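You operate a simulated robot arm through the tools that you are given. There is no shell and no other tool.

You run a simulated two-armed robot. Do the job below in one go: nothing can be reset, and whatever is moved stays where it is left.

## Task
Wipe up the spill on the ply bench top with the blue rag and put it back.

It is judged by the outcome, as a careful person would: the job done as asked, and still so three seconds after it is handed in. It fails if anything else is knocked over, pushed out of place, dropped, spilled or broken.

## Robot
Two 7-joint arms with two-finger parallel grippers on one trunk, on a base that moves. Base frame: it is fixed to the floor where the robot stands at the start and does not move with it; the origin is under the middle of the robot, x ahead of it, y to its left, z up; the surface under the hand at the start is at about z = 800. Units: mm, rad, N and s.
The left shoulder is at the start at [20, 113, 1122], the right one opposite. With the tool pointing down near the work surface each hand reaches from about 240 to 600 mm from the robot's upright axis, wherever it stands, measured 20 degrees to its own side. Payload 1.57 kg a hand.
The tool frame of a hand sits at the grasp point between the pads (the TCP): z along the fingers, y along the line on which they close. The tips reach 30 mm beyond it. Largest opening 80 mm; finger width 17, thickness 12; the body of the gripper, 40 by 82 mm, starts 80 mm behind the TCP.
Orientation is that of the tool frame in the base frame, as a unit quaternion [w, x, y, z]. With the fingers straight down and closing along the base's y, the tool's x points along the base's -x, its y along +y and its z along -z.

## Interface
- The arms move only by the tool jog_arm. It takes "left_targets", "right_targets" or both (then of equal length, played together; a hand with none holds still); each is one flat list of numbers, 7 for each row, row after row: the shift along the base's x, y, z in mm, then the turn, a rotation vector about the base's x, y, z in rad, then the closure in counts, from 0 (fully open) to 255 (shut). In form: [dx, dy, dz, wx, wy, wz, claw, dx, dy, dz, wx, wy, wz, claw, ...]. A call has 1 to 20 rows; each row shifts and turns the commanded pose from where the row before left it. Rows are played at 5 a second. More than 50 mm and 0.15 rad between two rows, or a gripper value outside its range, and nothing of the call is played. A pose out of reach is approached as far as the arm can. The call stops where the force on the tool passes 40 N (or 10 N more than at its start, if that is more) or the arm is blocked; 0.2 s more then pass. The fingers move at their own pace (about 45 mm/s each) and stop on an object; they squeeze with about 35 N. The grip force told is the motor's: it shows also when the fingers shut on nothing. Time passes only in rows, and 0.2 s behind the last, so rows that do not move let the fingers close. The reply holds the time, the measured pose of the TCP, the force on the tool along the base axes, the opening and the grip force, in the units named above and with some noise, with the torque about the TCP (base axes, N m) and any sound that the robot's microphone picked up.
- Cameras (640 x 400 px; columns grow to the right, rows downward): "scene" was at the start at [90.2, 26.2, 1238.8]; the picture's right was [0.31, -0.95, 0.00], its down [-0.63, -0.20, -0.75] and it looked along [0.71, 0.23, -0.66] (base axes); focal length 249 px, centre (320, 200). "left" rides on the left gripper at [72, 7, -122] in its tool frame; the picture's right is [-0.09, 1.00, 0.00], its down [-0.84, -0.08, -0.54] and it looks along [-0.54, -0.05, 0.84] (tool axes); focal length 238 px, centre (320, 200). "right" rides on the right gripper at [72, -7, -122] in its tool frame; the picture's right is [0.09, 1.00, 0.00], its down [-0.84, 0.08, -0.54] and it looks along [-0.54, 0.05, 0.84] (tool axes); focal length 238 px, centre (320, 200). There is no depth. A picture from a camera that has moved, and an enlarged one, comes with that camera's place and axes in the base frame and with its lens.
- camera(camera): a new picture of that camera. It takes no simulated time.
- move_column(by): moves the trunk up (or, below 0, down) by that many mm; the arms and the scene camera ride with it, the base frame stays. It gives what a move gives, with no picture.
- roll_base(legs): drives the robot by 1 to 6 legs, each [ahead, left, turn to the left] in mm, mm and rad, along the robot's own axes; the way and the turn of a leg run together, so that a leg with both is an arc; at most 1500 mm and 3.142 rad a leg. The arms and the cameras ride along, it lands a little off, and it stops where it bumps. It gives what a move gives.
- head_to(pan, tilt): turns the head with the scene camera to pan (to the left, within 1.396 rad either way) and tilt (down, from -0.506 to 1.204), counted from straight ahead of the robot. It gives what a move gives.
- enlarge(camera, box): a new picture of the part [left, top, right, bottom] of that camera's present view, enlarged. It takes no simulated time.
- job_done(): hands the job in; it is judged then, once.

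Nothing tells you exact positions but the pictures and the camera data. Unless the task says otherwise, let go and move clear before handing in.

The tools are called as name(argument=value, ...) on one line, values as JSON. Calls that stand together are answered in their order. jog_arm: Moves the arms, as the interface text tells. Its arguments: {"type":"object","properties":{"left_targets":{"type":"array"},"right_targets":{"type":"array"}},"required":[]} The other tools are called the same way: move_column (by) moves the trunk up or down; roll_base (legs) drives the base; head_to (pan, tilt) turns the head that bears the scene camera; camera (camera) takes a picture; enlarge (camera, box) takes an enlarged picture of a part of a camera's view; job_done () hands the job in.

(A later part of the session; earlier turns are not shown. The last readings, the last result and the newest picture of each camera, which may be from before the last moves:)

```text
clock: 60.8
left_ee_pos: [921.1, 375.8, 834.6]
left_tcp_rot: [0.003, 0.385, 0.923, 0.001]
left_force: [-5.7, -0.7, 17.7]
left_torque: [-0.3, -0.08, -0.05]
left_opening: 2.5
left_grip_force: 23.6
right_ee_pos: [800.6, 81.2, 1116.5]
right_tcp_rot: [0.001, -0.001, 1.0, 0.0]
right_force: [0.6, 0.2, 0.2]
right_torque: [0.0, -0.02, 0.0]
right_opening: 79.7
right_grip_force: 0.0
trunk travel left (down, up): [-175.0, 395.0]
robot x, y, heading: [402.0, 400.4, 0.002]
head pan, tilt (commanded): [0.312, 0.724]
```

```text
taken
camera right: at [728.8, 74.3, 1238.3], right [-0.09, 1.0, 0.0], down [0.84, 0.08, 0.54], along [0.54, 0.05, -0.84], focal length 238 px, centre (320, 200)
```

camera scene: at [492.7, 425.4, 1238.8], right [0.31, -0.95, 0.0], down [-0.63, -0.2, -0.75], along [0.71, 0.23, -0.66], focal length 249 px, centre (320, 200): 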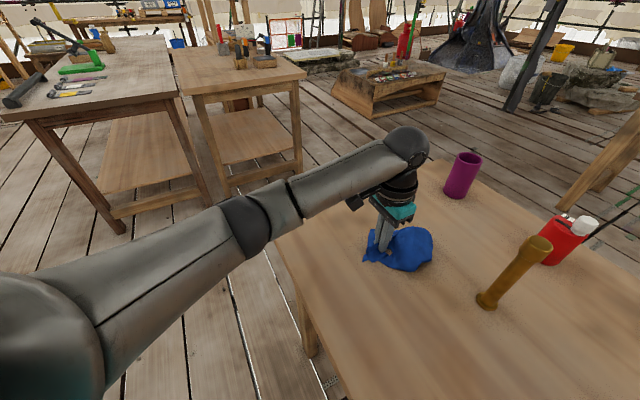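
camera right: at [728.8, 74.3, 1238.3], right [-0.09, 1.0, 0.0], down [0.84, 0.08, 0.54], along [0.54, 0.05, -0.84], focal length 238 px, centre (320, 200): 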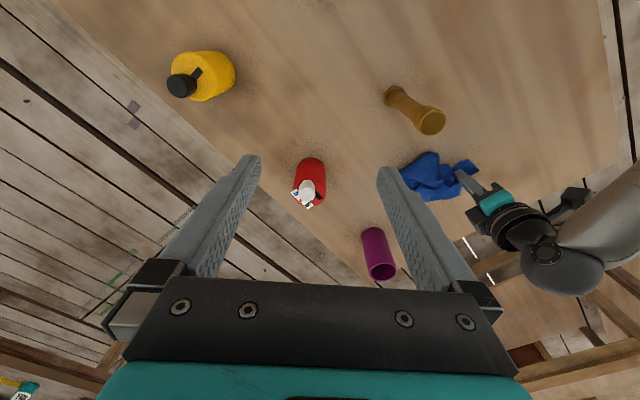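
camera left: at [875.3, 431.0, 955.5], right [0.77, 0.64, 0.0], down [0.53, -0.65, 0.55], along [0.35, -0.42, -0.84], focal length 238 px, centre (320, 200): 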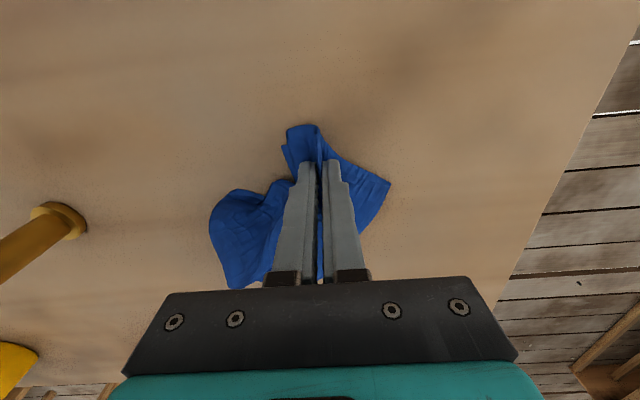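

The rubbed strip is clean. I'll finish the remaining lines and then lift to inspect.

jog_arm(left_targets=[0, -9, 0, 0, 0, 0, 255, -41, 0, 0, 0, 0, 0, 255, -41, 0, 0, 0, 0, 0, 255, 0, -9, 0, 0, 0, 0, 255, 41, 0, 0, 0, 0, 0, 255, 41, 0, 0, 0, 0, 0, 255, 0, -9, 0, 0, 0, 0, 255, -41, 0, 0, 0, 0, 0, 255, -41, 0, 0, 0, 0, 0, 255, 0, -9, 0, 0, 0, 0, 255, 41, 0, 0, 0, 0, 0, 255, 41, 0, 0, 0, 0, 0, 255, 0, -9, 0, 0, 0, 0, 255, -41, 0, 0, 0, 0, 0, 255, -41, 0, 0, 0, 0, 0, 255])

jog_arm(left_targets=[0, 0, 35, 0, 0, 0, 255, 0, 0, 40, 0, 0, 0, 255, 0, 0, 40, 0, 0, 0, 255, 0, 25, 40, 0, 0, 0, 255, 0, 35, 30, 0, 0, 0, 255, 0, 40, 20, 0, 0, 0, 255, -5, 40, 0, 0, 0, 0, 255, -5, 40, 0, 0, 0, 0, 255])

camera(camera="left")

enlarge(camera="right", box=[400, 90, 540, 200])

enlarge(camera="scene", box=[350, 200, 470, 290])

```text
clock: 63.7
left_ee_pos: [914.4, 331.8, 833.1]
left_tcp_rot: [0.004, 0.38, 0.925, 0.003]
left_force: [-2.4, 2.1, 9.6]
left_torque: [-0.08, 0.02, -0.01]
left_opening: 2.6
left_grip_force: 23.7
right_ee_pos: [801.6, 82.6, 1116.6]
right_tcp_rot: [0.0, -0.001, 1.0, 0.0]
right_force: [-0.2, 0.5, -0.4]
right_torque: [0.0, 0.02, -0.04]
right_opening: 79.9
right_grip_force: 0.0
trunk travel left (down, up): [-175.0, 395.0]
robot x, y, heading: [402.4, 397.6, 0.001]
head pan, tilt (commanded): [0.312, 0.724]
stopped in row 14 (left hand): the force on the tool passed its limit at 57 N (the readings are from after the stop); the commanded pose is now the measured one
```

```text
clock: 65.5
left_ee_pos: [906.5, 512.0, 1037.3]
left_tcp_rot: [0.002, 0.38, 0.925, 0.004]
left_force: [0.3, -0.2, 0.5]
left_torque: [0.03, 0.02, 0.02]
left_opening: 2.8
left_grip_force: 24.2
right_ee_pos: [802.9, 82.2, 1117.7]
right_tcp_rot: [0.0, 0.001, 1.0, 0.0]
right_force: [-0.7, 0.3, 0.1]
right_torque: [0.0, -0.02, -0.02]
right_opening: 80.4
right_grip_force: 0.1
trunk travel left (down, up): [-175.0, 395.0]
robot x, y, heading: [402.7, 398.7, 0.003]
head pan, tilt (commanded): [0.312, 0.724]
```

```text
taken
camera left: at [858.9, 567.5, 1158.4], right [0.77, 0.64, 0.01], down [0.54, -0.65, 0.54], along [0.35, -0.41, -0.84], focal length 238 px, centre (320, 200)
```

left: 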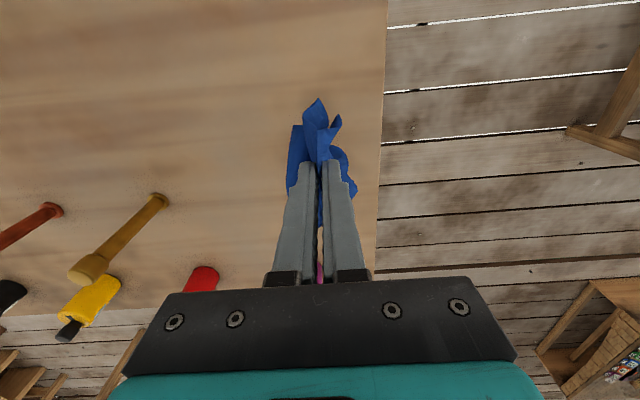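

```text
3.64 times, centred on (470, 145) of right
camera zoom: at [730.7, 75.2, 1238.0], right [-0.09, 1.0, 0.0], down [0.84, 0.08, 0.54], along [0.54, 0.05, -0.84], focal length 867 px, centre (-226, 400)
```

zoom: 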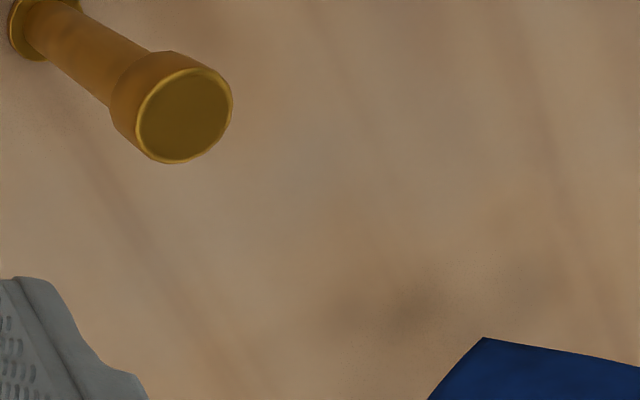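

```text
4.44 times, centred on (410, 245) of scene
camera zoom: at [492.8, 426.0, 1238.8], right [0.31, -0.95, 0.0], down [-0.63, -0.21, -0.75], along [0.71, 0.23, -0.66], focal length 1109 px, centre (-80, 0)
```

zoom: 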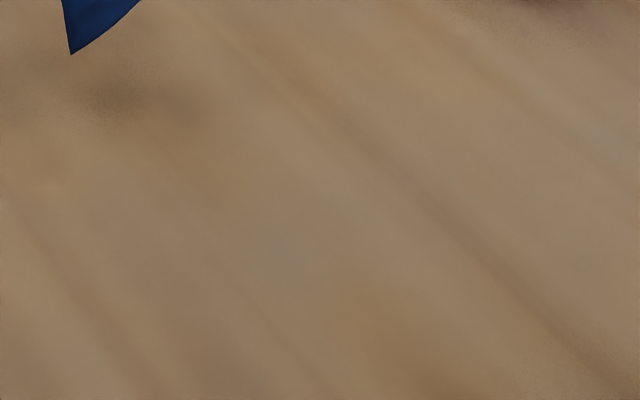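

The spill is completely gone; the remaining dark smudge is the rag's shadow. The last stroke tripped the force limit, but the nearby objects all still stand in place. I'm pulling the hand in, raising the trunk and driving back to the start.

jog_arm(left_targets=[-37, -16.7, 0, 0, 0, 0, 255, -37, -16.7, 0, 0, 0, 0, 255, -37, -16.7, 0, 0, 0, 0, 255])

move_column(by=180)

camera(camera="scene")

camera(camera="right")

camera(camera="left")

```text
clock: 66.3
left_ee_pos: [791.6, 461.1, 1037.3]
left_tcp_rot: [0.002, 0.382, 0.924, 0.003]
left_force: [-0.6, 0.2, -0.2]
left_torque: [0.07, -0.03, -0.01]
left_opening: 2.6
left_grip_force: 24.2
right_ee_pos: [802.9, 81.3, 1115.1]
right_tcp_rot: [0.001, -0.001, 1.0, 0.0]
right_force: [0.5, -0.1, 0.3]
right_torque: [0.02, 0.01, 0.01]
right_opening: 79.9
right_grip_force: 0.1
trunk travel left (down, up): [-175.0, 395.0]
robot x, y, heading: [402.6, 399.7, 0.0]
head pan, tilt (commanded): [0.312, 0.724]
```

```text
clock: 68.3
left_ee_pos: [792.5, 460.8, 1216.3]
left_tcp_rot: [0.003, 0.381, 0.925, 0.003]
left_force: [-1.4, -1.0, -0.2]
left_torque: [-0.03, 0.02, -0.02]
left_opening: 2.9
left_grip_force: 24.1
right_ee_pos: [802.3, 81.5, 1296.2]
right_tcp_rot: [0.0, -0.001, 1.0, 0.0]
right_force: [-0.8, 0.5, -1.0]
right_torque: [-0.02, 0.01, 0.01]
right_opening: 80.0
right_grip_force: 0.0
trunk travel left (down, up): [-355.0, 215.0]
robot x, y, heading: [404.5, 400.2, 0.002]
head pan, tilt (commanded): [0.312, 0.724]
```

```text
taken
camera scene: at [493.0, 425.4, 1418.7], right [0.31, -0.95, 0.0], down [-0.63, -0.2, -0.75], along [0.71, 0.23, -0.66], focal length 249 px, centre (320, 200)
```

scene: 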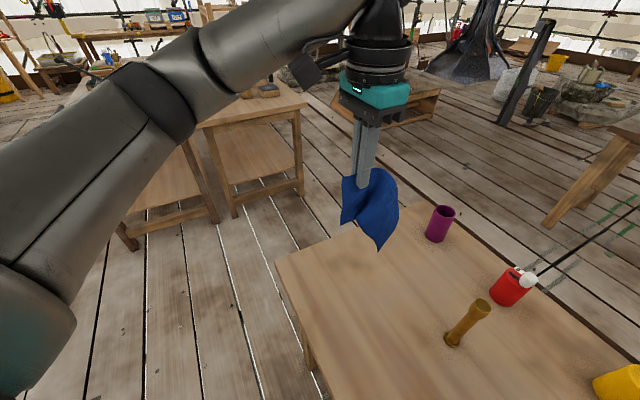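

```text
taken
camera right: at [730.9, 74.7, 1417.7], right [-0.09, 1.0, 0.0], down [0.84, 0.08, 0.54], along [0.54, 0.05, -0.84], focal length 238 px, centre (320, 200)
```

right: 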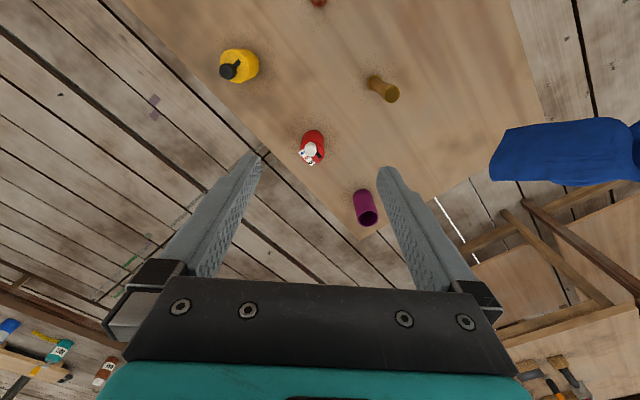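

```text
taken
camera left: at [746.8, 516.2, 1338.6], right [0.77, 0.64, 0.01], down [0.54, -0.65, 0.54], along [0.35, -0.41, -0.84], focal length 238 px, centre (320, 200)
```

left: 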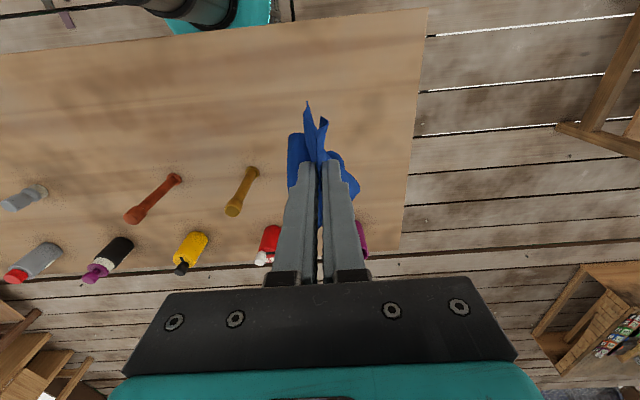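

Everything on the bench is where it was, compared with the earlier views, and the bench is clean. I'm driving back to the starting place.

roll_base(legs=[[-403, -400, 0]])

camera(camera="scene")

camera(camera="left")

camera(camera="right")

```text
clock: 71.6
left_ee_pos: [384.4, 58.2, 1216.5]
left_tcp_rot: [0.003, 0.375, 0.927, 0.003]
left_force: [0.0, 0.4, -0.5]
left_torque: [0.02, 0.0, 0.01]
left_opening: 3.0
left_grip_force: 24.5
right_ee_pos: [398.8, -321.9, 1296.9]
right_tcp_rot: [0.0, -0.007, 1.0, 0.0]
right_force: [0.5, -0.5, -0.6]
right_torque: [0.05, 0.01, -0.03]
right_opening: 80.1
right_grip_force: 0.1
trunk travel left (down, up): [-355.0, 215.0]
robot x, y, heading: [-1.4, -7.1, 0.011]
head pan, tilt (commanded): [0.312, 0.724]
```

```text
taken
camera scene: at [84.5, 17.8, 1418.8], right [0.32, -0.95, 0.0], down [-0.63, -0.21, -0.75], along [0.71, 0.24, -0.66], focal length 249 px, centre (320, 200)
```

scene: 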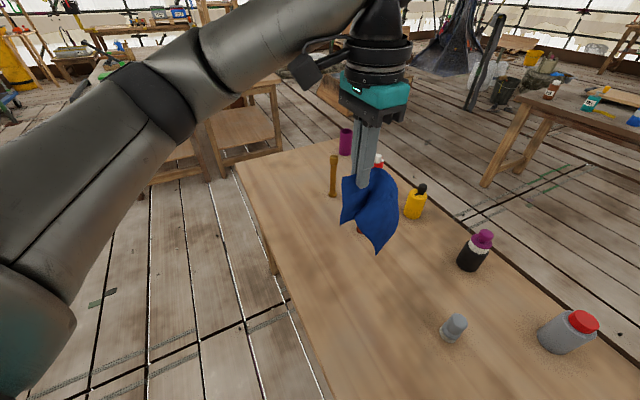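

```text
taken
camera left: at [337.2, 111.9, 1338.9], right [0.76, 0.65, 0.01], down [0.54, -0.64, 0.54], along [0.36, -0.41, -0.84], focal length 238 px, centre (320, 200)
```

left: 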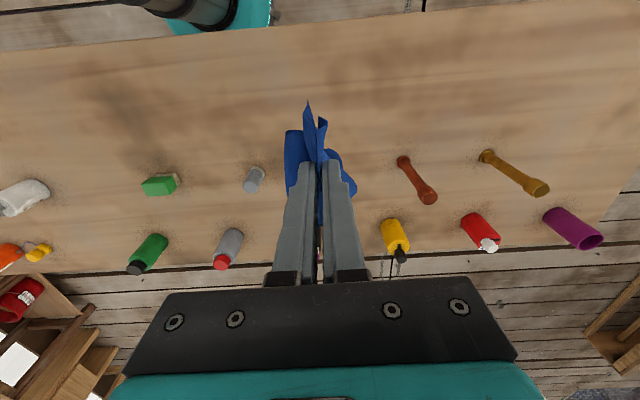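

```text
taken
camera right: at [326.8, -329.8, 1417.8], right [-0.11, 0.99, 0.0], down [0.84, 0.09, 0.54], along [0.54, 0.06, -0.84], focal length 238 px, centre (320, 200)
```

right: 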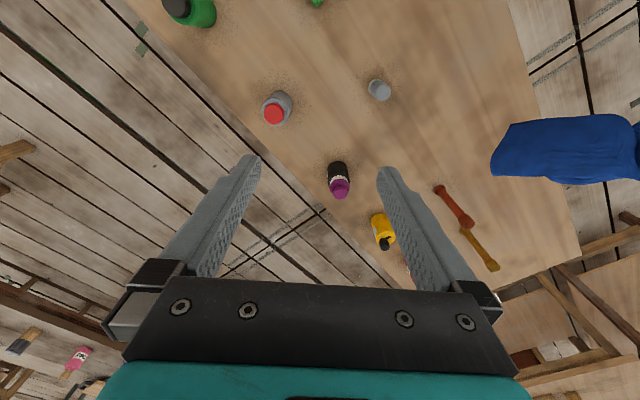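

I'm back at the start with the bench layout unchanged. I'm lowering the trunk and moving the hand out over the far part of the rag's original place.

move_column(by=-180)

jog_arm(left_targets=[29.6, -26.8, 0, 0, 0, 0, 255, 29.6, -26.8, 0, 0, 0, 0, 255, 29.6, -26.8, 0, 0, 0, 0, 255, 29.6, -26.8, 0, 0, 0, 0, 255, 29.6, -26.8, 0, 0, 0, 0, 255, 0, 0, -25, 0, 0, 0, 255, 0, 0, -20, 0, 0, 0, 255, 0, 0, 0, 0, 0, 0, 255])

camera(camera="scene")

camera(camera="left")

camera(camera="right")

```text
clock: 73.6
left_ee_pos: [383.3, 56.4, 1037.5]
left_tcp_rot: [0.003, 0.375, 0.927, 0.002]
left_force: [0.9, -0.3, -0.4]
left_torque: [-0.01, -0.01, -0.03]
left_opening: 2.7
left_grip_force: 24.3
right_ee_pos: [399.3, -322.0, 1115.8]
right_tcp_rot: [0.0, -0.007, 1.0, 0.0]
right_force: [0.0, -0.4, -0.1]
right_torque: [0.0, -0.02, -0.02]
right_opening: 80.3
right_grip_force: 0.1
trunk travel left (down, up): [-175.0, 395.0]
robot x, y, heading: [-6.6, -9.3, 0.013]
head pan, tilt (commanded): [0.312, 0.724]
```

```text
clock: 75.4
left_ee_pos: [509.5, -58.7, 993.2]
left_tcp_rot: [0.003, 0.375, 0.927, 0.004]
left_force: [0.8, 0.1, 0.1]
left_torque: [0.04, -0.01, -0.03]
left_opening: 2.9
left_grip_force: 24.5
left hand out of reach, approached as far as the arm can: row 5
right_ee_pos: [398.1, -321.8, 1116.6]
right_tcp_rot: [0.0, -0.007, 1.0, 0.001]
right_force: [-0.1, -0.9, 0.1]
right_torque: [0.0, -0.03, 0.01]
right_opening: 79.9
right_grip_force: 0.1
trunk travel left (down, up): [-175.0, 395.0]
robot x, y, heading: [-3.4, -7.5, 0.015]
head pan, tilt (commanded): [0.312, 0.724]
```

```text
taken
camera scene: at [84.5, 17.8, 1238.8], right [0.32, -0.95, 0.0], down [-0.63, -0.21, -0.75], along [0.71, 0.24, -0.66], focal length 249 px, centre (320, 200)
```

scene: 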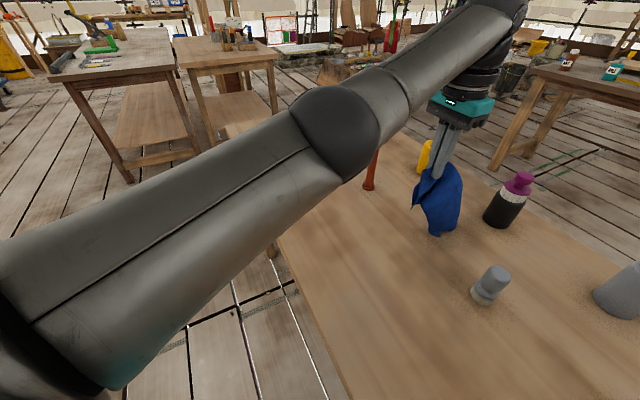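

```text
taken
camera left: at [463.3, -4.6, 1115.2], right [0.76, 0.65, 0.01], down [0.54, -0.64, 0.54], along [0.36, -0.41, -0.84], focal length 238 px, centre (320, 200)
```

left: 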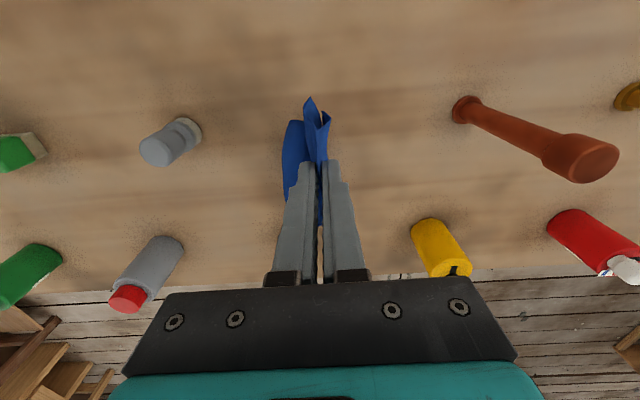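

```text
taken
camera right: at [326.8, -329.8, 1237.9], right [-0.11, 0.99, 0.0], down [0.84, 0.09, 0.54], along [0.54, 0.06, -0.84], focal length 238 px, centre (320, 200)
```

right: 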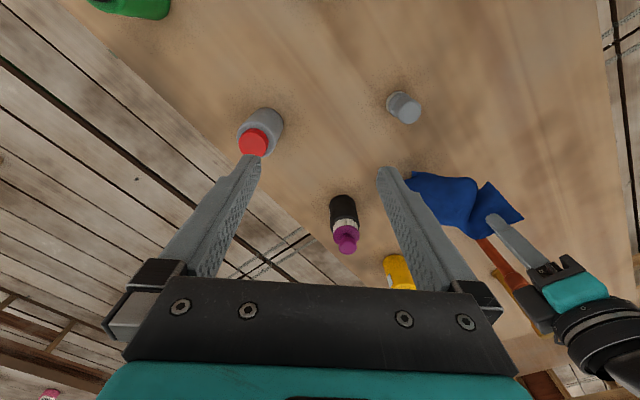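

The hand is at its reach limit, about 402 mm across from the start point, which suits the lay-down. I'm lowering until the free end touches, then drawing back so the rag unrolls onto its old place.

jog_arm(left_targets=[0, 0, -20, 0, 0, 0, 255, 0, 0, -18, 0, 0, 0, 255, -12, 12, -7, 0, 0, 0, 255, -14.1, 14.1, -8, 0, 0, 0, 255, -14.1, 14.1, -10, 0, 0, 0, 255, -14.1, 14.1, -12, 0, 0, 0, 255])

camera(camera="scene")

camera(camera="left")

camera(camera="right")

```text
clock: 76.8
left_ee_pos: [456.3, -2.8, 915.4]
left_tcp_rot: [0.001, 0.375, 0.927, 0.002]
left_force: [0.3, 0.0, 0.2]
left_torque: [0.03, 0.01, -0.02]
left_opening: 2.6
left_grip_force: 24.1
right_ee_pos: [398.8, -321.1, 1116.6]
right_tcp_rot: [0.0, -0.006, 1.0, 0.0]
right_force: [-0.5, 0.9, 0.8]
right_torque: [0.0, -0.03, 0.0]
right_opening: 80.0
right_grip_force: 0.0
trunk travel left (down, up): [-175.0, 395.0]
robot x, y, heading: [-5.0, -9.4, 0.011]
head pan, tilt (commanded): [0.312, 0.724]
```

```text
taken
camera scene: at [84.8, 18.4, 1238.8], right [0.32, -0.95, 0.0], down [-0.63, -0.21, -0.75], along [0.71, 0.24, -0.66], focal length 249 px, centre (320, 200)
```

scene: 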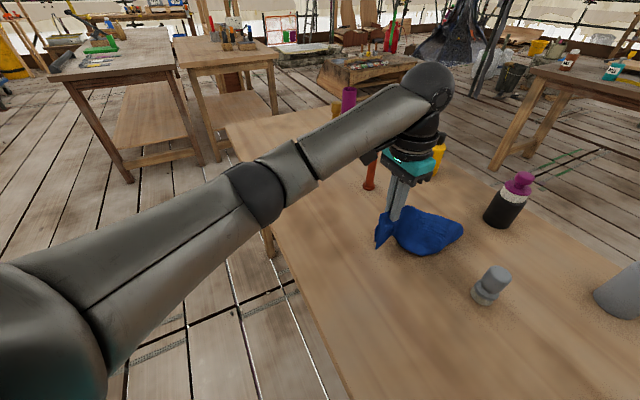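

```text
taken
camera left: at [409.6, 51.0, 1037.8], right [0.76, 0.65, 0.01], down [0.54, -0.64, 0.54], along [0.36, -0.41, -0.84], focal length 238 px, centre (320, 200)
```

left: 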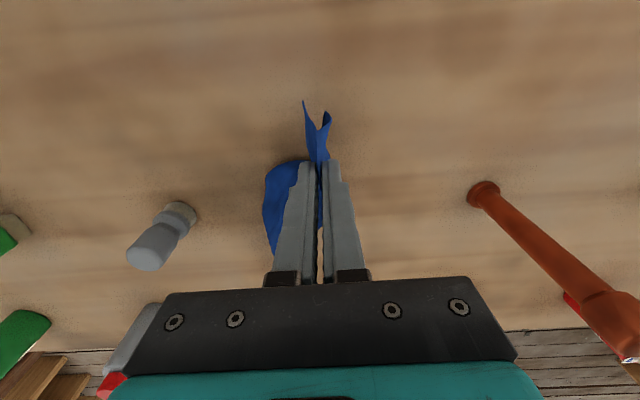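

```text
taken
camera right: at [327.1, -329.2, 1237.9], right [-0.11, 0.99, 0.0], down [0.84, 0.09, 0.54], along [0.54, 0.06, -0.84], focal length 238 px, centre (320, 200)
```

right: 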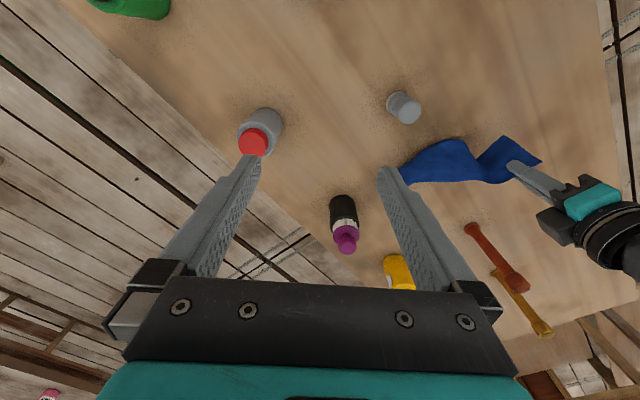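

The far end lies at about the right distance. I'm continuing to draw back and lower to the original hold point.

jog_arm(left_targets=[-14.1, 14.1, -14, 0, 0, 0, 255, -12.7, 12.7, -14, 0, 0, 0, 255, -12, 12, -16, 0, 0, 0, 255, -10.6, 10.6, -14, 0, 0, 0, 255, -9.2, 9.2, -12, 0, 0, 0, 255, -7.1, 7.1, -9, 0, 0, 0, 255, 0, 0, 0, 0, 0, 0, 255])

camera(camera="scene")

camera(camera="left")

camera(camera="right")

```text
clock: 78.4
left_ee_pos: [390.8, 62.2, 836.2]
left_tcp_rot: [0.003, 0.374, 0.927, 0.003]
left_force: [1.1, -0.4, 2.8]
left_torque: [-0.04, -0.04, 0.0]
left_opening: 2.9
left_grip_force: 24.1
right_ee_pos: [398.6, -322.2, 1117.3]
right_tcp_rot: [0.0, -0.007, 1.0, -0.001]
right_force: [0.6, 0.2, 0.3]
right_torque: [-0.03, 0.02, 0.02]
right_opening: 80.1
right_grip_force: 0.0
trunk travel left (down, up): [-175.0, 395.0]
robot x, y, heading: [-5.8, -8.8, 0.014]
head pan, tilt (commanded): [0.312, 0.724]
```

```text
taken
camera scene: at [84.8, 18.1, 1238.8], right [0.32, -0.95, 0.0], down [-0.63, -0.21, -0.75], along [0.71, 0.24, -0.66], focal length 249 px, centre (320, 200)
```

scene: 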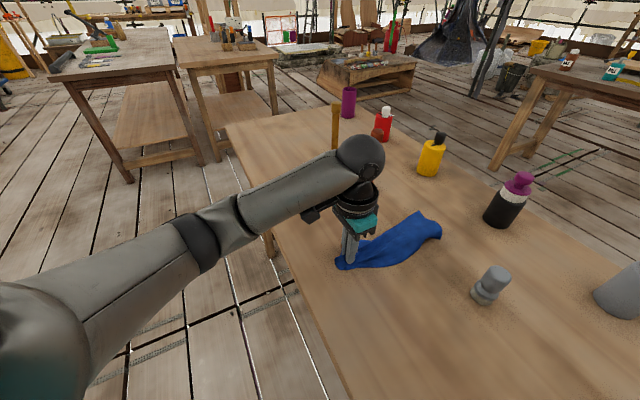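

```text
taken
camera left: at [343.6, 115.9, 958.2], right [0.76, 0.65, 0.01], down [0.54, -0.64, 0.54], along [0.36, -0.41, -0.84], focal length 238 px, centre (320, 200)
```

left: 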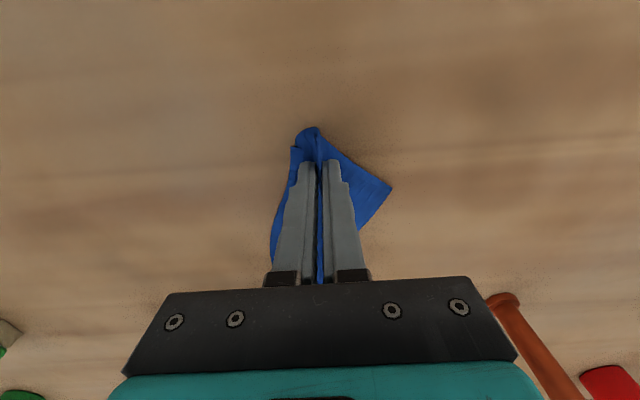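

```text
taken
camera right: at [327.1, -329.5, 1237.9], right [-0.11, 0.99, 0.0], down [0.84, 0.09, 0.54], along [0.54, 0.06, -0.84], focal length 238 px, centre (320, 200)
```

right: 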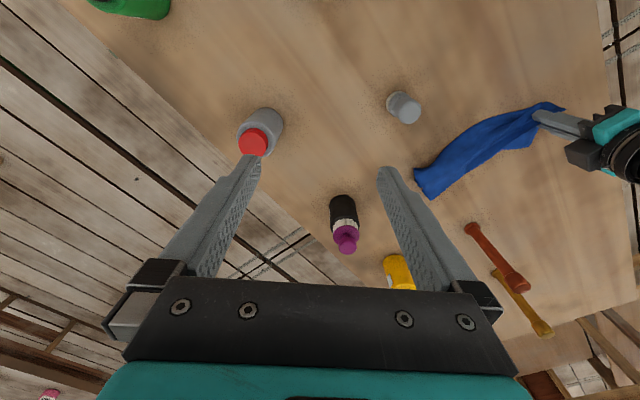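

The rag lies along its original place but gathered into a strip. I'll press lightly and open the fingers so they spread the cloth as it is released.

jog_arm(left_targets=[0, 0, -2, 0, 0, 0, 255, 0, 0, 0, 0, 0, 0, 200, 0, 0, 0, 0, 0, 0, 120, 0, 0, 0, 0, 0, 0, 50, 0, 0, 0, 0, 0, 0, 0, 0, 0, 0, 0, 0, 0, 0, 0, 0, 0, 0, 0, 0, 0])

camera(camera="left")

enlarge(camera="scene", box=[280, 160, 500, 310])

```text
clock: 80.0
left_ee_pos: [391.6, 61.9, 834.5]
left_tcp_rot: [0.003, 0.375, 0.927, 0.002]
left_force: [-0.4, -0.4, 0.2]
left_torque: [-0.01, 0.0, -0.02]
left_opening: 80.2
left_grip_force: 0.1
right_ee_pos: [399.1, -322.7, 1116.9]
right_tcp_rot: [-0.001, -0.007, 1.0, 0.0]
right_force: [0.1, -1.0, 0.2]
right_torque: [-0.01, -0.02, -0.02]
right_opening: 80.2
right_grip_force: 0.0
trunk travel left (down, up): [-175.0, 395.0]
robot x, y, heading: [-4.9, -11.4, 0.013]
head pan, tilt (commanded): [0.312, 0.724]
```

```text
taken
camera left: at [344.1, 115.6, 956.3], right [0.76, 0.65, 0.01], down [0.54, -0.64, 0.54], along [0.36, -0.41, -0.84], focal length 238 px, centre (320, 200)
```

left: 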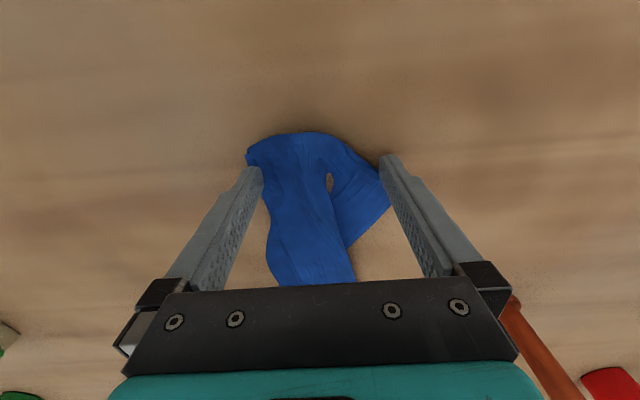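

```text
2.67 times, centred on (390, 235) of scene
camera zoom: at [84.9, 18.2, 1238.8], right [0.32, -0.95, 0.0], down [-0.63, -0.21, -0.75], along [0.71, 0.24, -0.66], focal length 665 px, centre (133, 107)
```

zoom: 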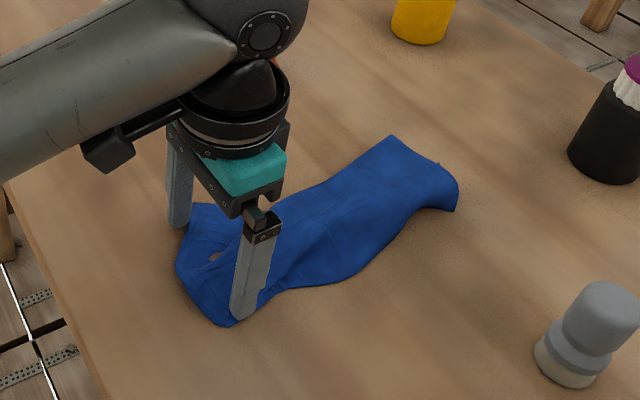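

The rag is released. I'm lifting the hand and looking at how it lies.

jog_arm(left_targets=[0, 0, 40, 0, 0, 0, 0, 0, 0, 45, 0, 0, 0, 0, 0, 0, 45, 0, 0, 0, 0, -10, 15, 40, 0, 0, 0, 0, -10, 30, 30, 0, 0, 0, 0])

camera(camera="left")

enlarge(camera="scene", box=[280, 170, 500, 320])

enlarge(camera="left", box=[200, 50, 440, 300])

enlarge(camera="right", box=[380, 60, 600, 220])

```text
clock: 81.2
left_ee_pos: [369.8, 107.1, 1038.4]
left_tcp_rot: [0.003, 0.374, 0.927, 0.003]
left_force: [0.9, 0.0, -0.6]
left_torque: [-0.03, -0.01, 0.0]
left_opening: 80.3
left_grip_force: 0.1
right_ee_pos: [397.8, -320.9, 1116.0]
right_tcp_rot: [0.001, -0.007, 1.0, 0.0]
right_force: [-0.4, -0.3, 0.3]
right_torque: [0.02, 0.0, 0.0]
right_opening: 80.1
right_grip_force: 0.1
trunk travel left (down, up): [-175.0, 395.0]
robot x, y, heading: [-8.5, -9.9, 0.018]
head pan, tilt (commanded): [0.312, 0.724]
```

```text
taken
camera left: at [323.1, 162.0, 1158.8], right [0.76, 0.65, 0.01], down [0.54, -0.64, 0.54], along [0.36, -0.41, -0.84], focal length 238 px, centre (320, 200)
```

left: 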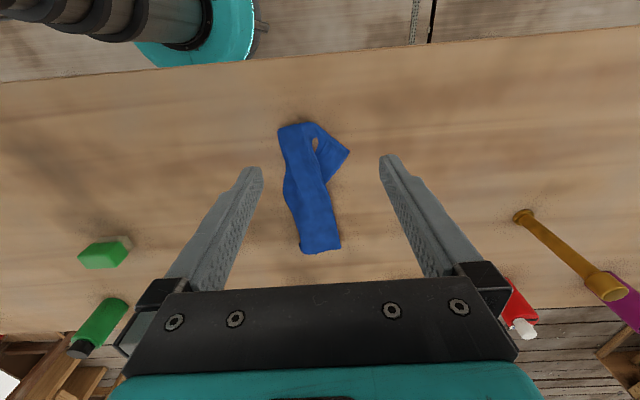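

```text
2.67 times, centred on (390, 245) of scene
camera zoom: at [84.5, 18.6, 1238.8], right [0.32, -0.95, 0.0], down [-0.63, -0.21, -0.75], along [0.71, 0.24, -0.66], focal length 665 px, centre (133, 80)
```

zoom: 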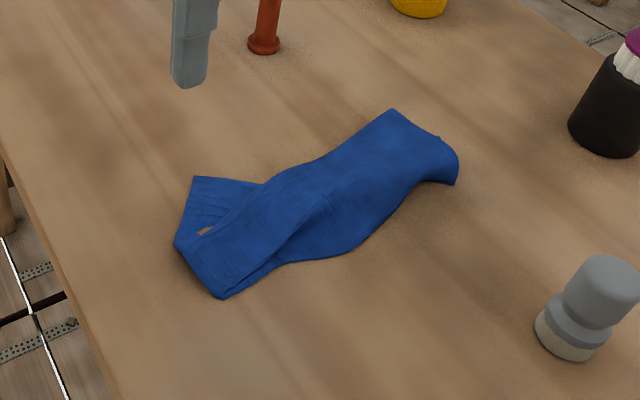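

```text
1.60 times, centred on (320, 175) of left
camera zoom: at [323.1, 162.0, 1158.8], right [0.76, 0.65, 0.01], down [0.54, -0.64, 0.54], along [0.36, -0.41, -0.84], focal length 381 px, centre (320, 240)
```

zoom: 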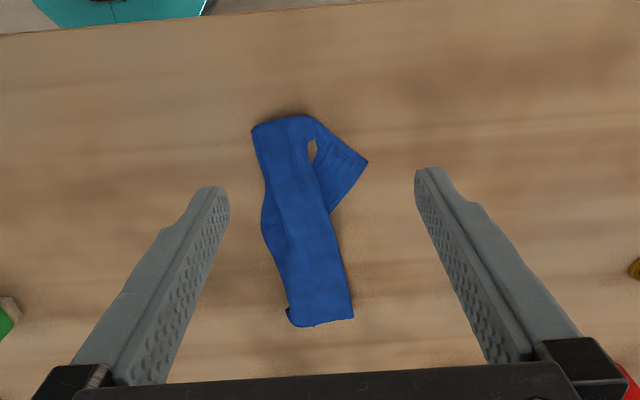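

```text
2.50 times, centred on (490, 140) of right
camera zoom: at [326.8, -329.0, 1238.1], right [-0.11, 0.99, 0.0], down [0.84, 0.09, 0.54], along [0.54, 0.06, -0.84], focal length 596 px, centre (-105, 350)
```

zoom: 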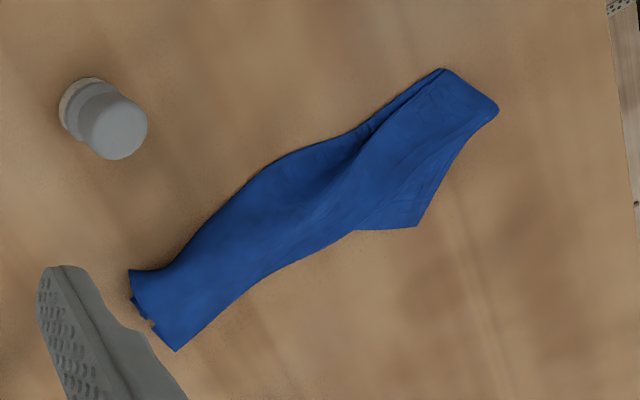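

The rag's centre is within about 20 mm of its original spot, but it is folded lengthwise instead of lying flat as it was. I'll look closely at the folds to see how to spread it out again.

enlarge(camera="left", box=[250, 110, 370, 260])

enlarge(camera="scene", box=[330, 200, 460, 290])

enlarge(camera="right", box=[420, 70, 590, 200])

```text
2.67 times, centred on (310, 185) of left
camera zoom: at [323.1, 162.0, 1158.8], right [0.76, 0.65, 0.01], down [0.54, -0.64, 0.54], along [0.36, -0.41, -0.84], focal length 636 px, centre (347, 240)
```

zoom: 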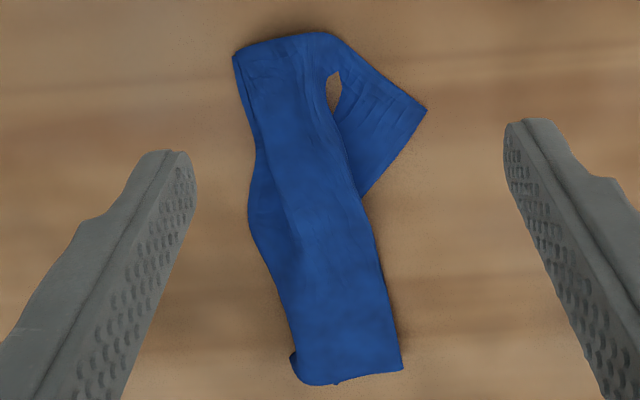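

```text
4.44 times, centred on (395, 245) of scene
camera zoom: at [84.5, 18.6, 1238.8], right [0.32, -0.95, 0.0], down [-0.63, -0.21, -0.75], along [0.71, 0.24, -0.66], focal length 1109 px, centre (-13, 0)
```

zoom: 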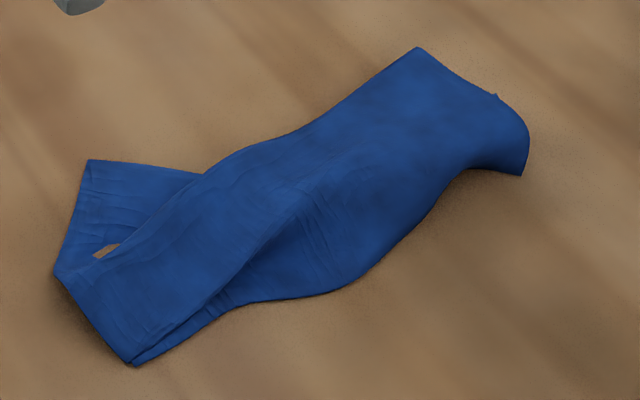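

```text
3.08 times, centred on (505, 135) of right
camera zoom: at [326.8, -329.0, 1238.1], right [-0.11, 0.99, 0.0], down [0.84, 0.09, 0.54], along [0.54, 0.06, -0.84], focal length 733 px, centre (-249, 400)
```

zoom: 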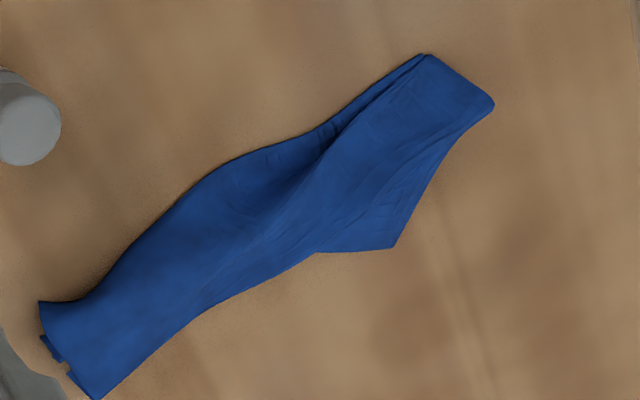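

Both side wings are tucked under a central strip, with one corner flap sticking out at about (452, 90). To spread the rag I'll hold the strip's other side with the closed right hand and pull that flap out with the left, so I'm bringing the right hand over first.

jog_arm(right_targets=[11.3, 43.5, -10, 0, 0, 0, 255, 11.3, 43.5, -20, 0, 0, 0, 255, 11.3, 43.5, -20, 0, 0, 0, 255, 11.3, 43.5, -20, 0, 0, 0, 255, 11.3, 43.5, -20, 0, 0, 0, 255, 11.3, 43.5, -20, 0, 0, 0, 255, 0, 0, -40, 0, 0, 0, 255, 0, 0, -40, 0, 0, 0, 255])

camera(camera="right")

camera(camera="scene")

camera(camera="left")

```text
clock: 83.0
left_ee_pos: [369.5, 107.0, 1035.4]
left_tcp_rot: [0.003, 0.374, 0.927, 0.002]
left_force: [-0.6, -0.1, 0.1]
left_torque: [-0.02, 0.01, -0.03]
left_opening: 80.0
left_grip_force: 0.1
right_ee_pos: [466.3, -61.6, 927.1]
right_tcp_rot: [0.001, -0.006, 1.0, 0.0]
right_force: [0.0, -0.6, -0.3]
right_torque: [-0.01, -0.03, -0.01]
right_opening: 0.0
right_grip_force: 21.3
trunk travel left (down, up): [-175.0, 395.0]
robot x, y, heading: [-4.1, -9.3, 0.017]
head pan, tilt (commanded): [0.312, 0.724]
```

```text
taken
camera right: at [394.3, -69.1, 1047.8], right [-0.11, 0.99, 0.0], down [0.83, 0.09, 0.54], along [0.54, 0.06, -0.84], focal length 238 px, centre (320, 200)
```

right: 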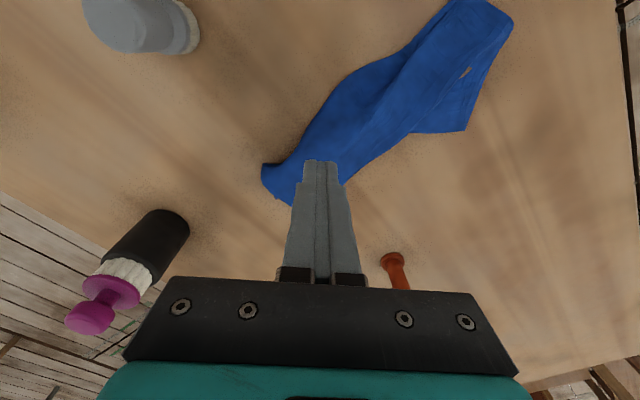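

```text
taken
camera scene: at [84.9, 18.1, 1238.8], right [0.32, -0.95, 0.0], down [-0.63, -0.21, -0.75], along [0.71, 0.24, -0.66], focal length 249 px, centre (320, 200)
```

scene: 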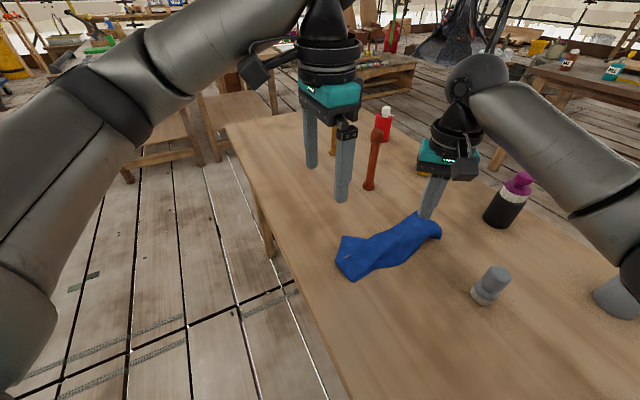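

```text
taken
camera left: at [323.9, 161.3, 1158.3], right [0.76, 0.65, 0.01], down [0.54, -0.64, 0.54], along [0.36, -0.41, -0.84], focal length 238 px, centre (320, 200)
```

left: 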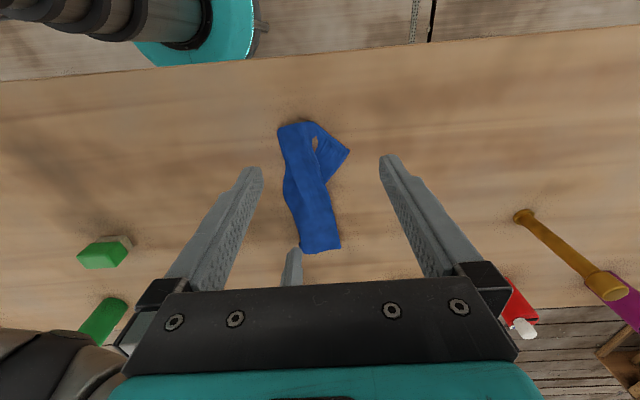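

The right fingertips are over the strip's left margin, as intended. I'm lowering the right hand to pin it.

jog_arm(right_targets=[0, 0, -40, 0, 0, 0, 255, 0, 0, -35, 0, 0, 0, 255, 0, 0, -8, 0, 0, 0, 255, 0, 0, -4, 0, 0, 0, 255, 0, 0, -3, 0, 0, 0, 255])

```text
clock: 84.2
left_ee_pos: [370.9, 107.8, 1035.9]
left_tcp_rot: [0.003, 0.375, 0.927, 0.003]
left_force: [-0.1, 0.3, 0.0]
left_torque: [0.03, 0.05, 0.02]
left_opening: 80.0
left_grip_force: 0.0
right_ee_pos: [465.5, -60.3, 835.8]
right_tcp_rot: [-0.001, -0.006, 1.0, 0.0]
right_force: [0.4, -0.2, 0.0]
right_torque: [0.0, 0.01, -0.01]
right_opening: 0.0
right_grip_force: 21.1
trunk travel left (down, up): [-175.0, 395.0]
robot x, y, heading: [-4.0, -12.6, 0.014]
head pan, tilt (commanded): [0.312, 0.724]
```

jog_arm(right_targets=[0, 0, -2, 0, 0, 0, 255, 0, 0, -1.5, 0, 0, 0, 255, 0, 0, -1.5, 0, 0, 0, 255])

jog_arm(left_targets=[17, -7, -20, 0, 0, 0, 255, 17, -7, -35, 0, 0, 0, 255, 17, -7, -35, 0, 0, 0, 255, 17, -6, -40, 0, 0, 0, 255, 0, 0, -40, 0, 0, 0, 255, 0, 0, -15, 0, 0, 0, 255])

camera(camera="left")

camera(camera="scene")

camera(camera="right")

```text
clock: 85.0
left_ee_pos: [370.5, 107.5, 1036.3]
left_tcp_rot: [0.002, 0.374, 0.927, 0.002]
left_force: [0.0, 0.5, 0.1]
left_torque: [-0.02, 0.02, 0.0]
left_opening: 80.2
left_grip_force: 0.0
right_ee_pos: [466.5, -60.5, 833.4]
right_tcp_rot: [0.001, -0.008, 1.0, 0.0]
right_force: [-2.8, 0.2, 8.6]
right_torque: [0.03, 0.09, -0.02]
right_opening: 0.0
right_grip_force: 21.2
trunk travel left (down, up): [-175.0, 395.0]
robot x, y, heading: [-9.3, -7.0, 0.015]
head pan, tilt (commanded): [0.312, 0.724]
```

```text
clock: 86.4
left_ee_pos: [435.9, 78.5, 851.3]
left_tcp_rot: [0.003, 0.375, 0.927, 0.002]
left_force: [-0.6, 0.1, 0.8]
left_torque: [0.0, 0.02, -0.02]
left_opening: 0.0
left_grip_force: 21.0
right_ee_pos: [466.4, -61.4, 832.2]
right_tcp_rot: [0.003, -0.007, 1.0, 0.0]
right_force: [-1.7, -0.7, 17.0]
right_torque: [0.1, 0.09, -0.01]
right_opening: 0.0
right_grip_force: 21.1
trunk travel left (down, up): [-175.0, 395.0]
robot x, y, heading: [-6.2, -9.3, 0.014]
head pan, tilt (commanded): [0.312, 0.724]
```

```text
taken
camera left: at [389.0, 133.2, 972.6], right [0.76, 0.65, 0.01], down [0.54, -0.64, 0.54], along [0.36, -0.41, -0.84], focal length 238 px, centre (320, 200)
```

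left: 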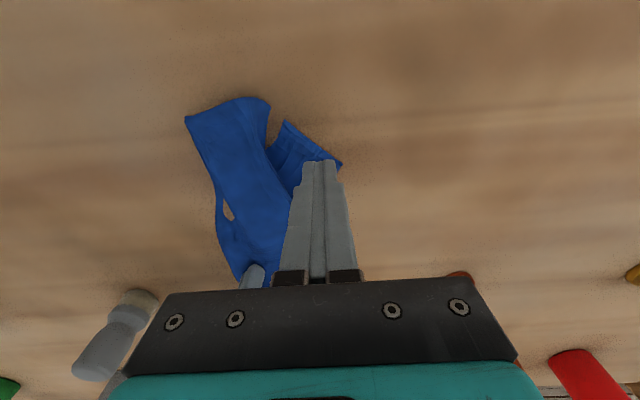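

```text
taken
camera scene: at [83.6, 18.2, 1238.9], right [0.32, -0.95, 0.0], down [-0.63, -0.21, -0.75], along [0.71, 0.24, -0.66], focal length 249 px, centre (320, 200)
```

scene: 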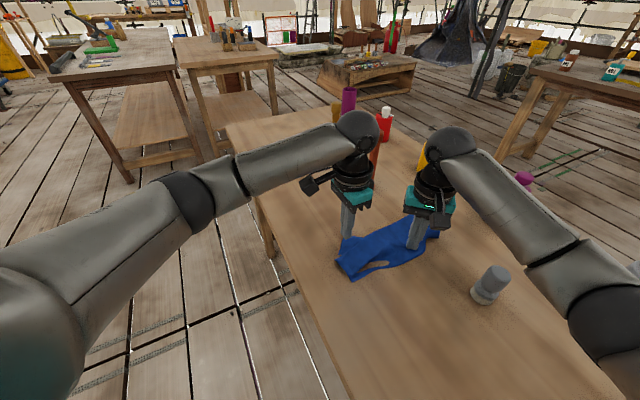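

```text
taken
camera right: at [394.2, -68.3, 954.0], right [-0.11, 0.99, 0.0], down [0.83, 0.09, 0.54], along [0.54, 0.06, -0.84], focal length 238 px, centre (320, 200)
```

right: 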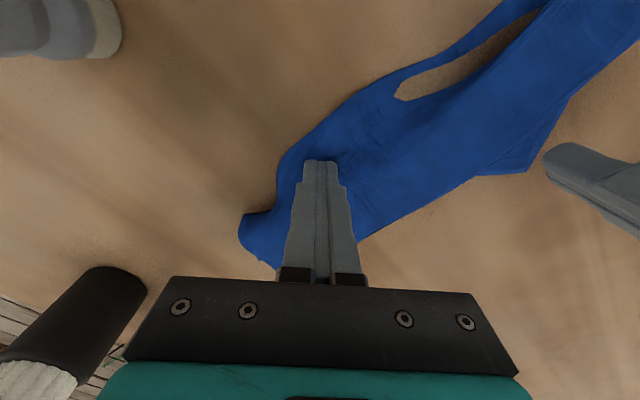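

Both hands are placed, with the right pinning at 17 N and the left over the flap. I'm pressing the left fingertips onto the flap and dragging it outward a little to test.

jog_arm(left_targets=[0, -3, -12, 0, 0, 0, 255, 0, 0, -5, 0, 0, 0, 255, 0, 0, -3, 0, 0, 0, 255])

```text
clock: 87.2
left_ee_pos: [437.2, 76.5, 831.3]
left_tcp_rot: [0.003, 0.375, 0.927, 0.002]
left_force: [-2.0, 0.5, 4.7]
left_torque: [-0.02, 0.04, -0.05]
left_opening: 0.1
left_grip_force: 21.2
right_ee_pos: [466.6, -60.1, 832.6]
right_tcp_rot: [0.002, -0.008, 1.0, 0.001]
right_force: [0.6, -0.4, 18.0]
right_torque: [0.07, 0.06, -0.02]
right_opening: 0.0
right_grip_force: 21.5
trunk travel left (down, up): [-175.0, 395.0]
robot x, y, heading: [-6.9, -10.5, 0.015]
head pan, tilt (commanded): [0.312, 0.724]
```

jog_arm(left_targets=[0, 0, -0.8, 0, 0, 0, 255, -3, 10, 0, 0, 0, 0, 255, -3, 12, 0, 0, 0, 0, 255, -4, 14, 0, 0, 0, 0, 255])

camera(camera="left")

enlarge(camera="scene", box=[300, 190, 480, 310])

camera(camera="right")

```text
clock: 88.2
left_ee_pos: [427.8, 110.2, 831.7]
left_tcp_rot: [0.006, 0.375, 0.927, 0.002]
left_force: [3.8, -10.3, 16.4]
left_torque: [-0.44, -0.08, 0.06]
left_opening: 0.0
left_grip_force: 21.7
right_ee_pos: [465.8, -61.0, 832.8]
right_tcp_rot: [0.001, -0.008, 1.0, 0.0]
right_force: [-0.5, 5.1, 16.9]
right_torque: [0.25, 0.04, 0.03]
right_opening: 0.3
right_grip_force: 20.9
trunk travel left (down, up): [-175.0, 395.0]
robot x, y, heading: [-5.0, -8.3, 0.016]
head pan, tilt (commanded): [0.312, 0.724]
```

```text
taken
camera left: at [380.2, 164.9, 952.8], right [0.76, 0.65, 0.01], down [0.54, -0.64, 0.55], along [0.36, -0.41, -0.84], focal length 238 px, centre (320, 200)
```

left: 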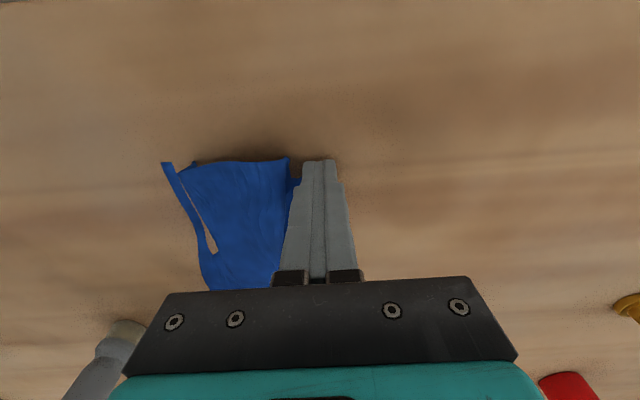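

```text
3.33 times, centred on (390, 250) of scene
camera zoom: at [83.2, 17.4, 1239.1], right [0.32, -0.95, 0.0], down [-0.63, -0.21, -0.75], along [0.71, 0.24, -0.66], focal length 832 px, centre (87, 33)
```

zoom: 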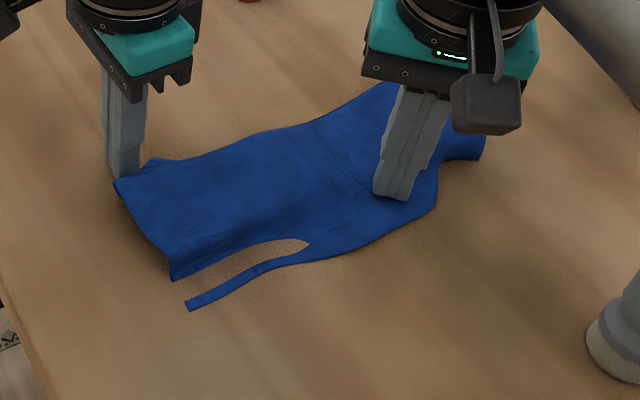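

```text
taken
camera right: at [393.6, -68.5, 954.0], right [-0.11, 0.99, 0.0], down [0.83, 0.09, 0.54], along [0.54, 0.06, -0.84], focal length 238 px, centre (320, 200)
```

right: 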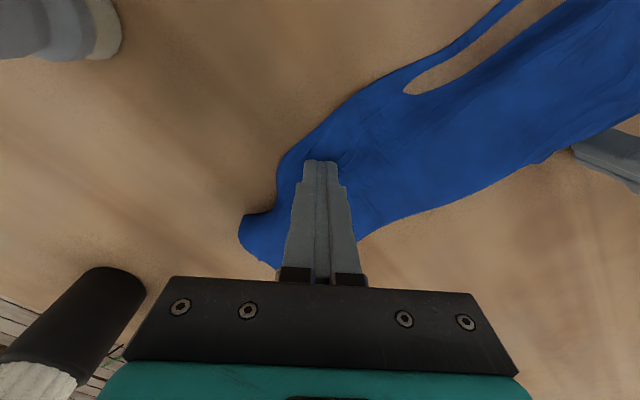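

That works well: the near half of the rag has spread and both near corners are out. I'm pulling a little further, watching the tension.

jog_arm(left_targets=[-4, 12, 0, 0, 0, 0, 255, -3, 10, 0, 0, 0, 0, 255])

enlarge(camera="scene", box=[300, 190, 480, 310])

camera(camera="left")

```text
clock: 88.8
left_ee_pos: [420.2, 133.3, 829.6]
left_tcp_rot: [0.004, 0.375, 0.927, 0.003]
left_force: [1.6, -10.5, 11.2]
left_torque: [-0.32, 0.14, 0.11]
left_opening: 0.0
left_grip_force: 21.8
right_ee_pos: [465.7, -62.0, 831.3]
right_tcp_rot: [0.0, -0.007, 1.0, 0.001]
right_force: [-0.4, 5.1, 17.9]
right_torque: [0.25, 0.09, 0.0]
right_opening: 0.2
right_grip_force: 21.1
trunk travel left (down, up): [-175.0, 395.0]
robot x, y, heading: [-1.3, -7.1, 0.015]
head pan, tilt (commanded): [0.312, 0.724]
```

```text
3.33 times, centred on (390, 250) of scene
camera zoom: at [83.1, 17.4, 1239.0], right [0.32, -0.95, 0.0], down [-0.63, -0.21, -0.75], along [0.71, 0.24, -0.66], focal length 832 px, centre (87, 33)
```

zoom: 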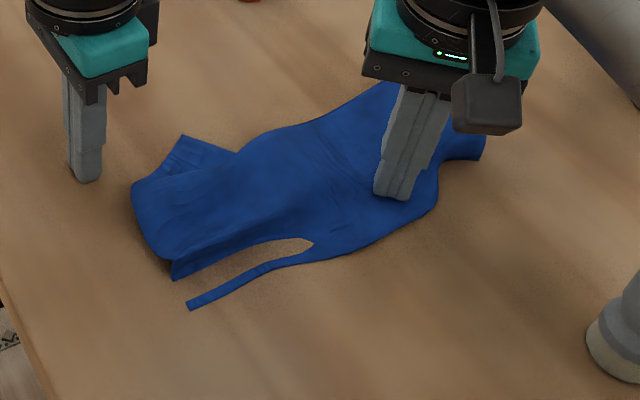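

```text
taken
camera left: at [372.5, 187.6, 951.7], right [0.76, 0.65, 0.01], down [0.54, -0.64, 0.55], along [0.36, -0.41, -0.84], focal length 238 px, centre (320, 200)
```

left: 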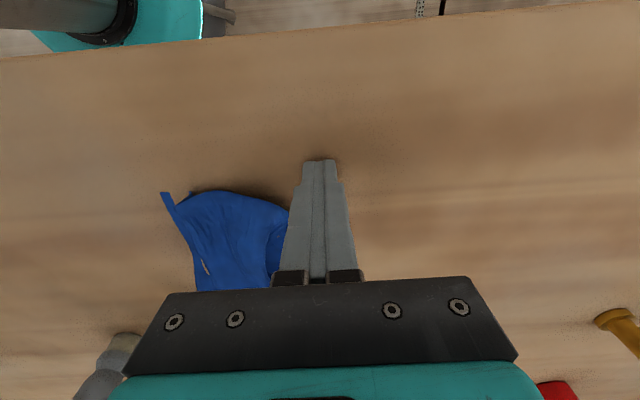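

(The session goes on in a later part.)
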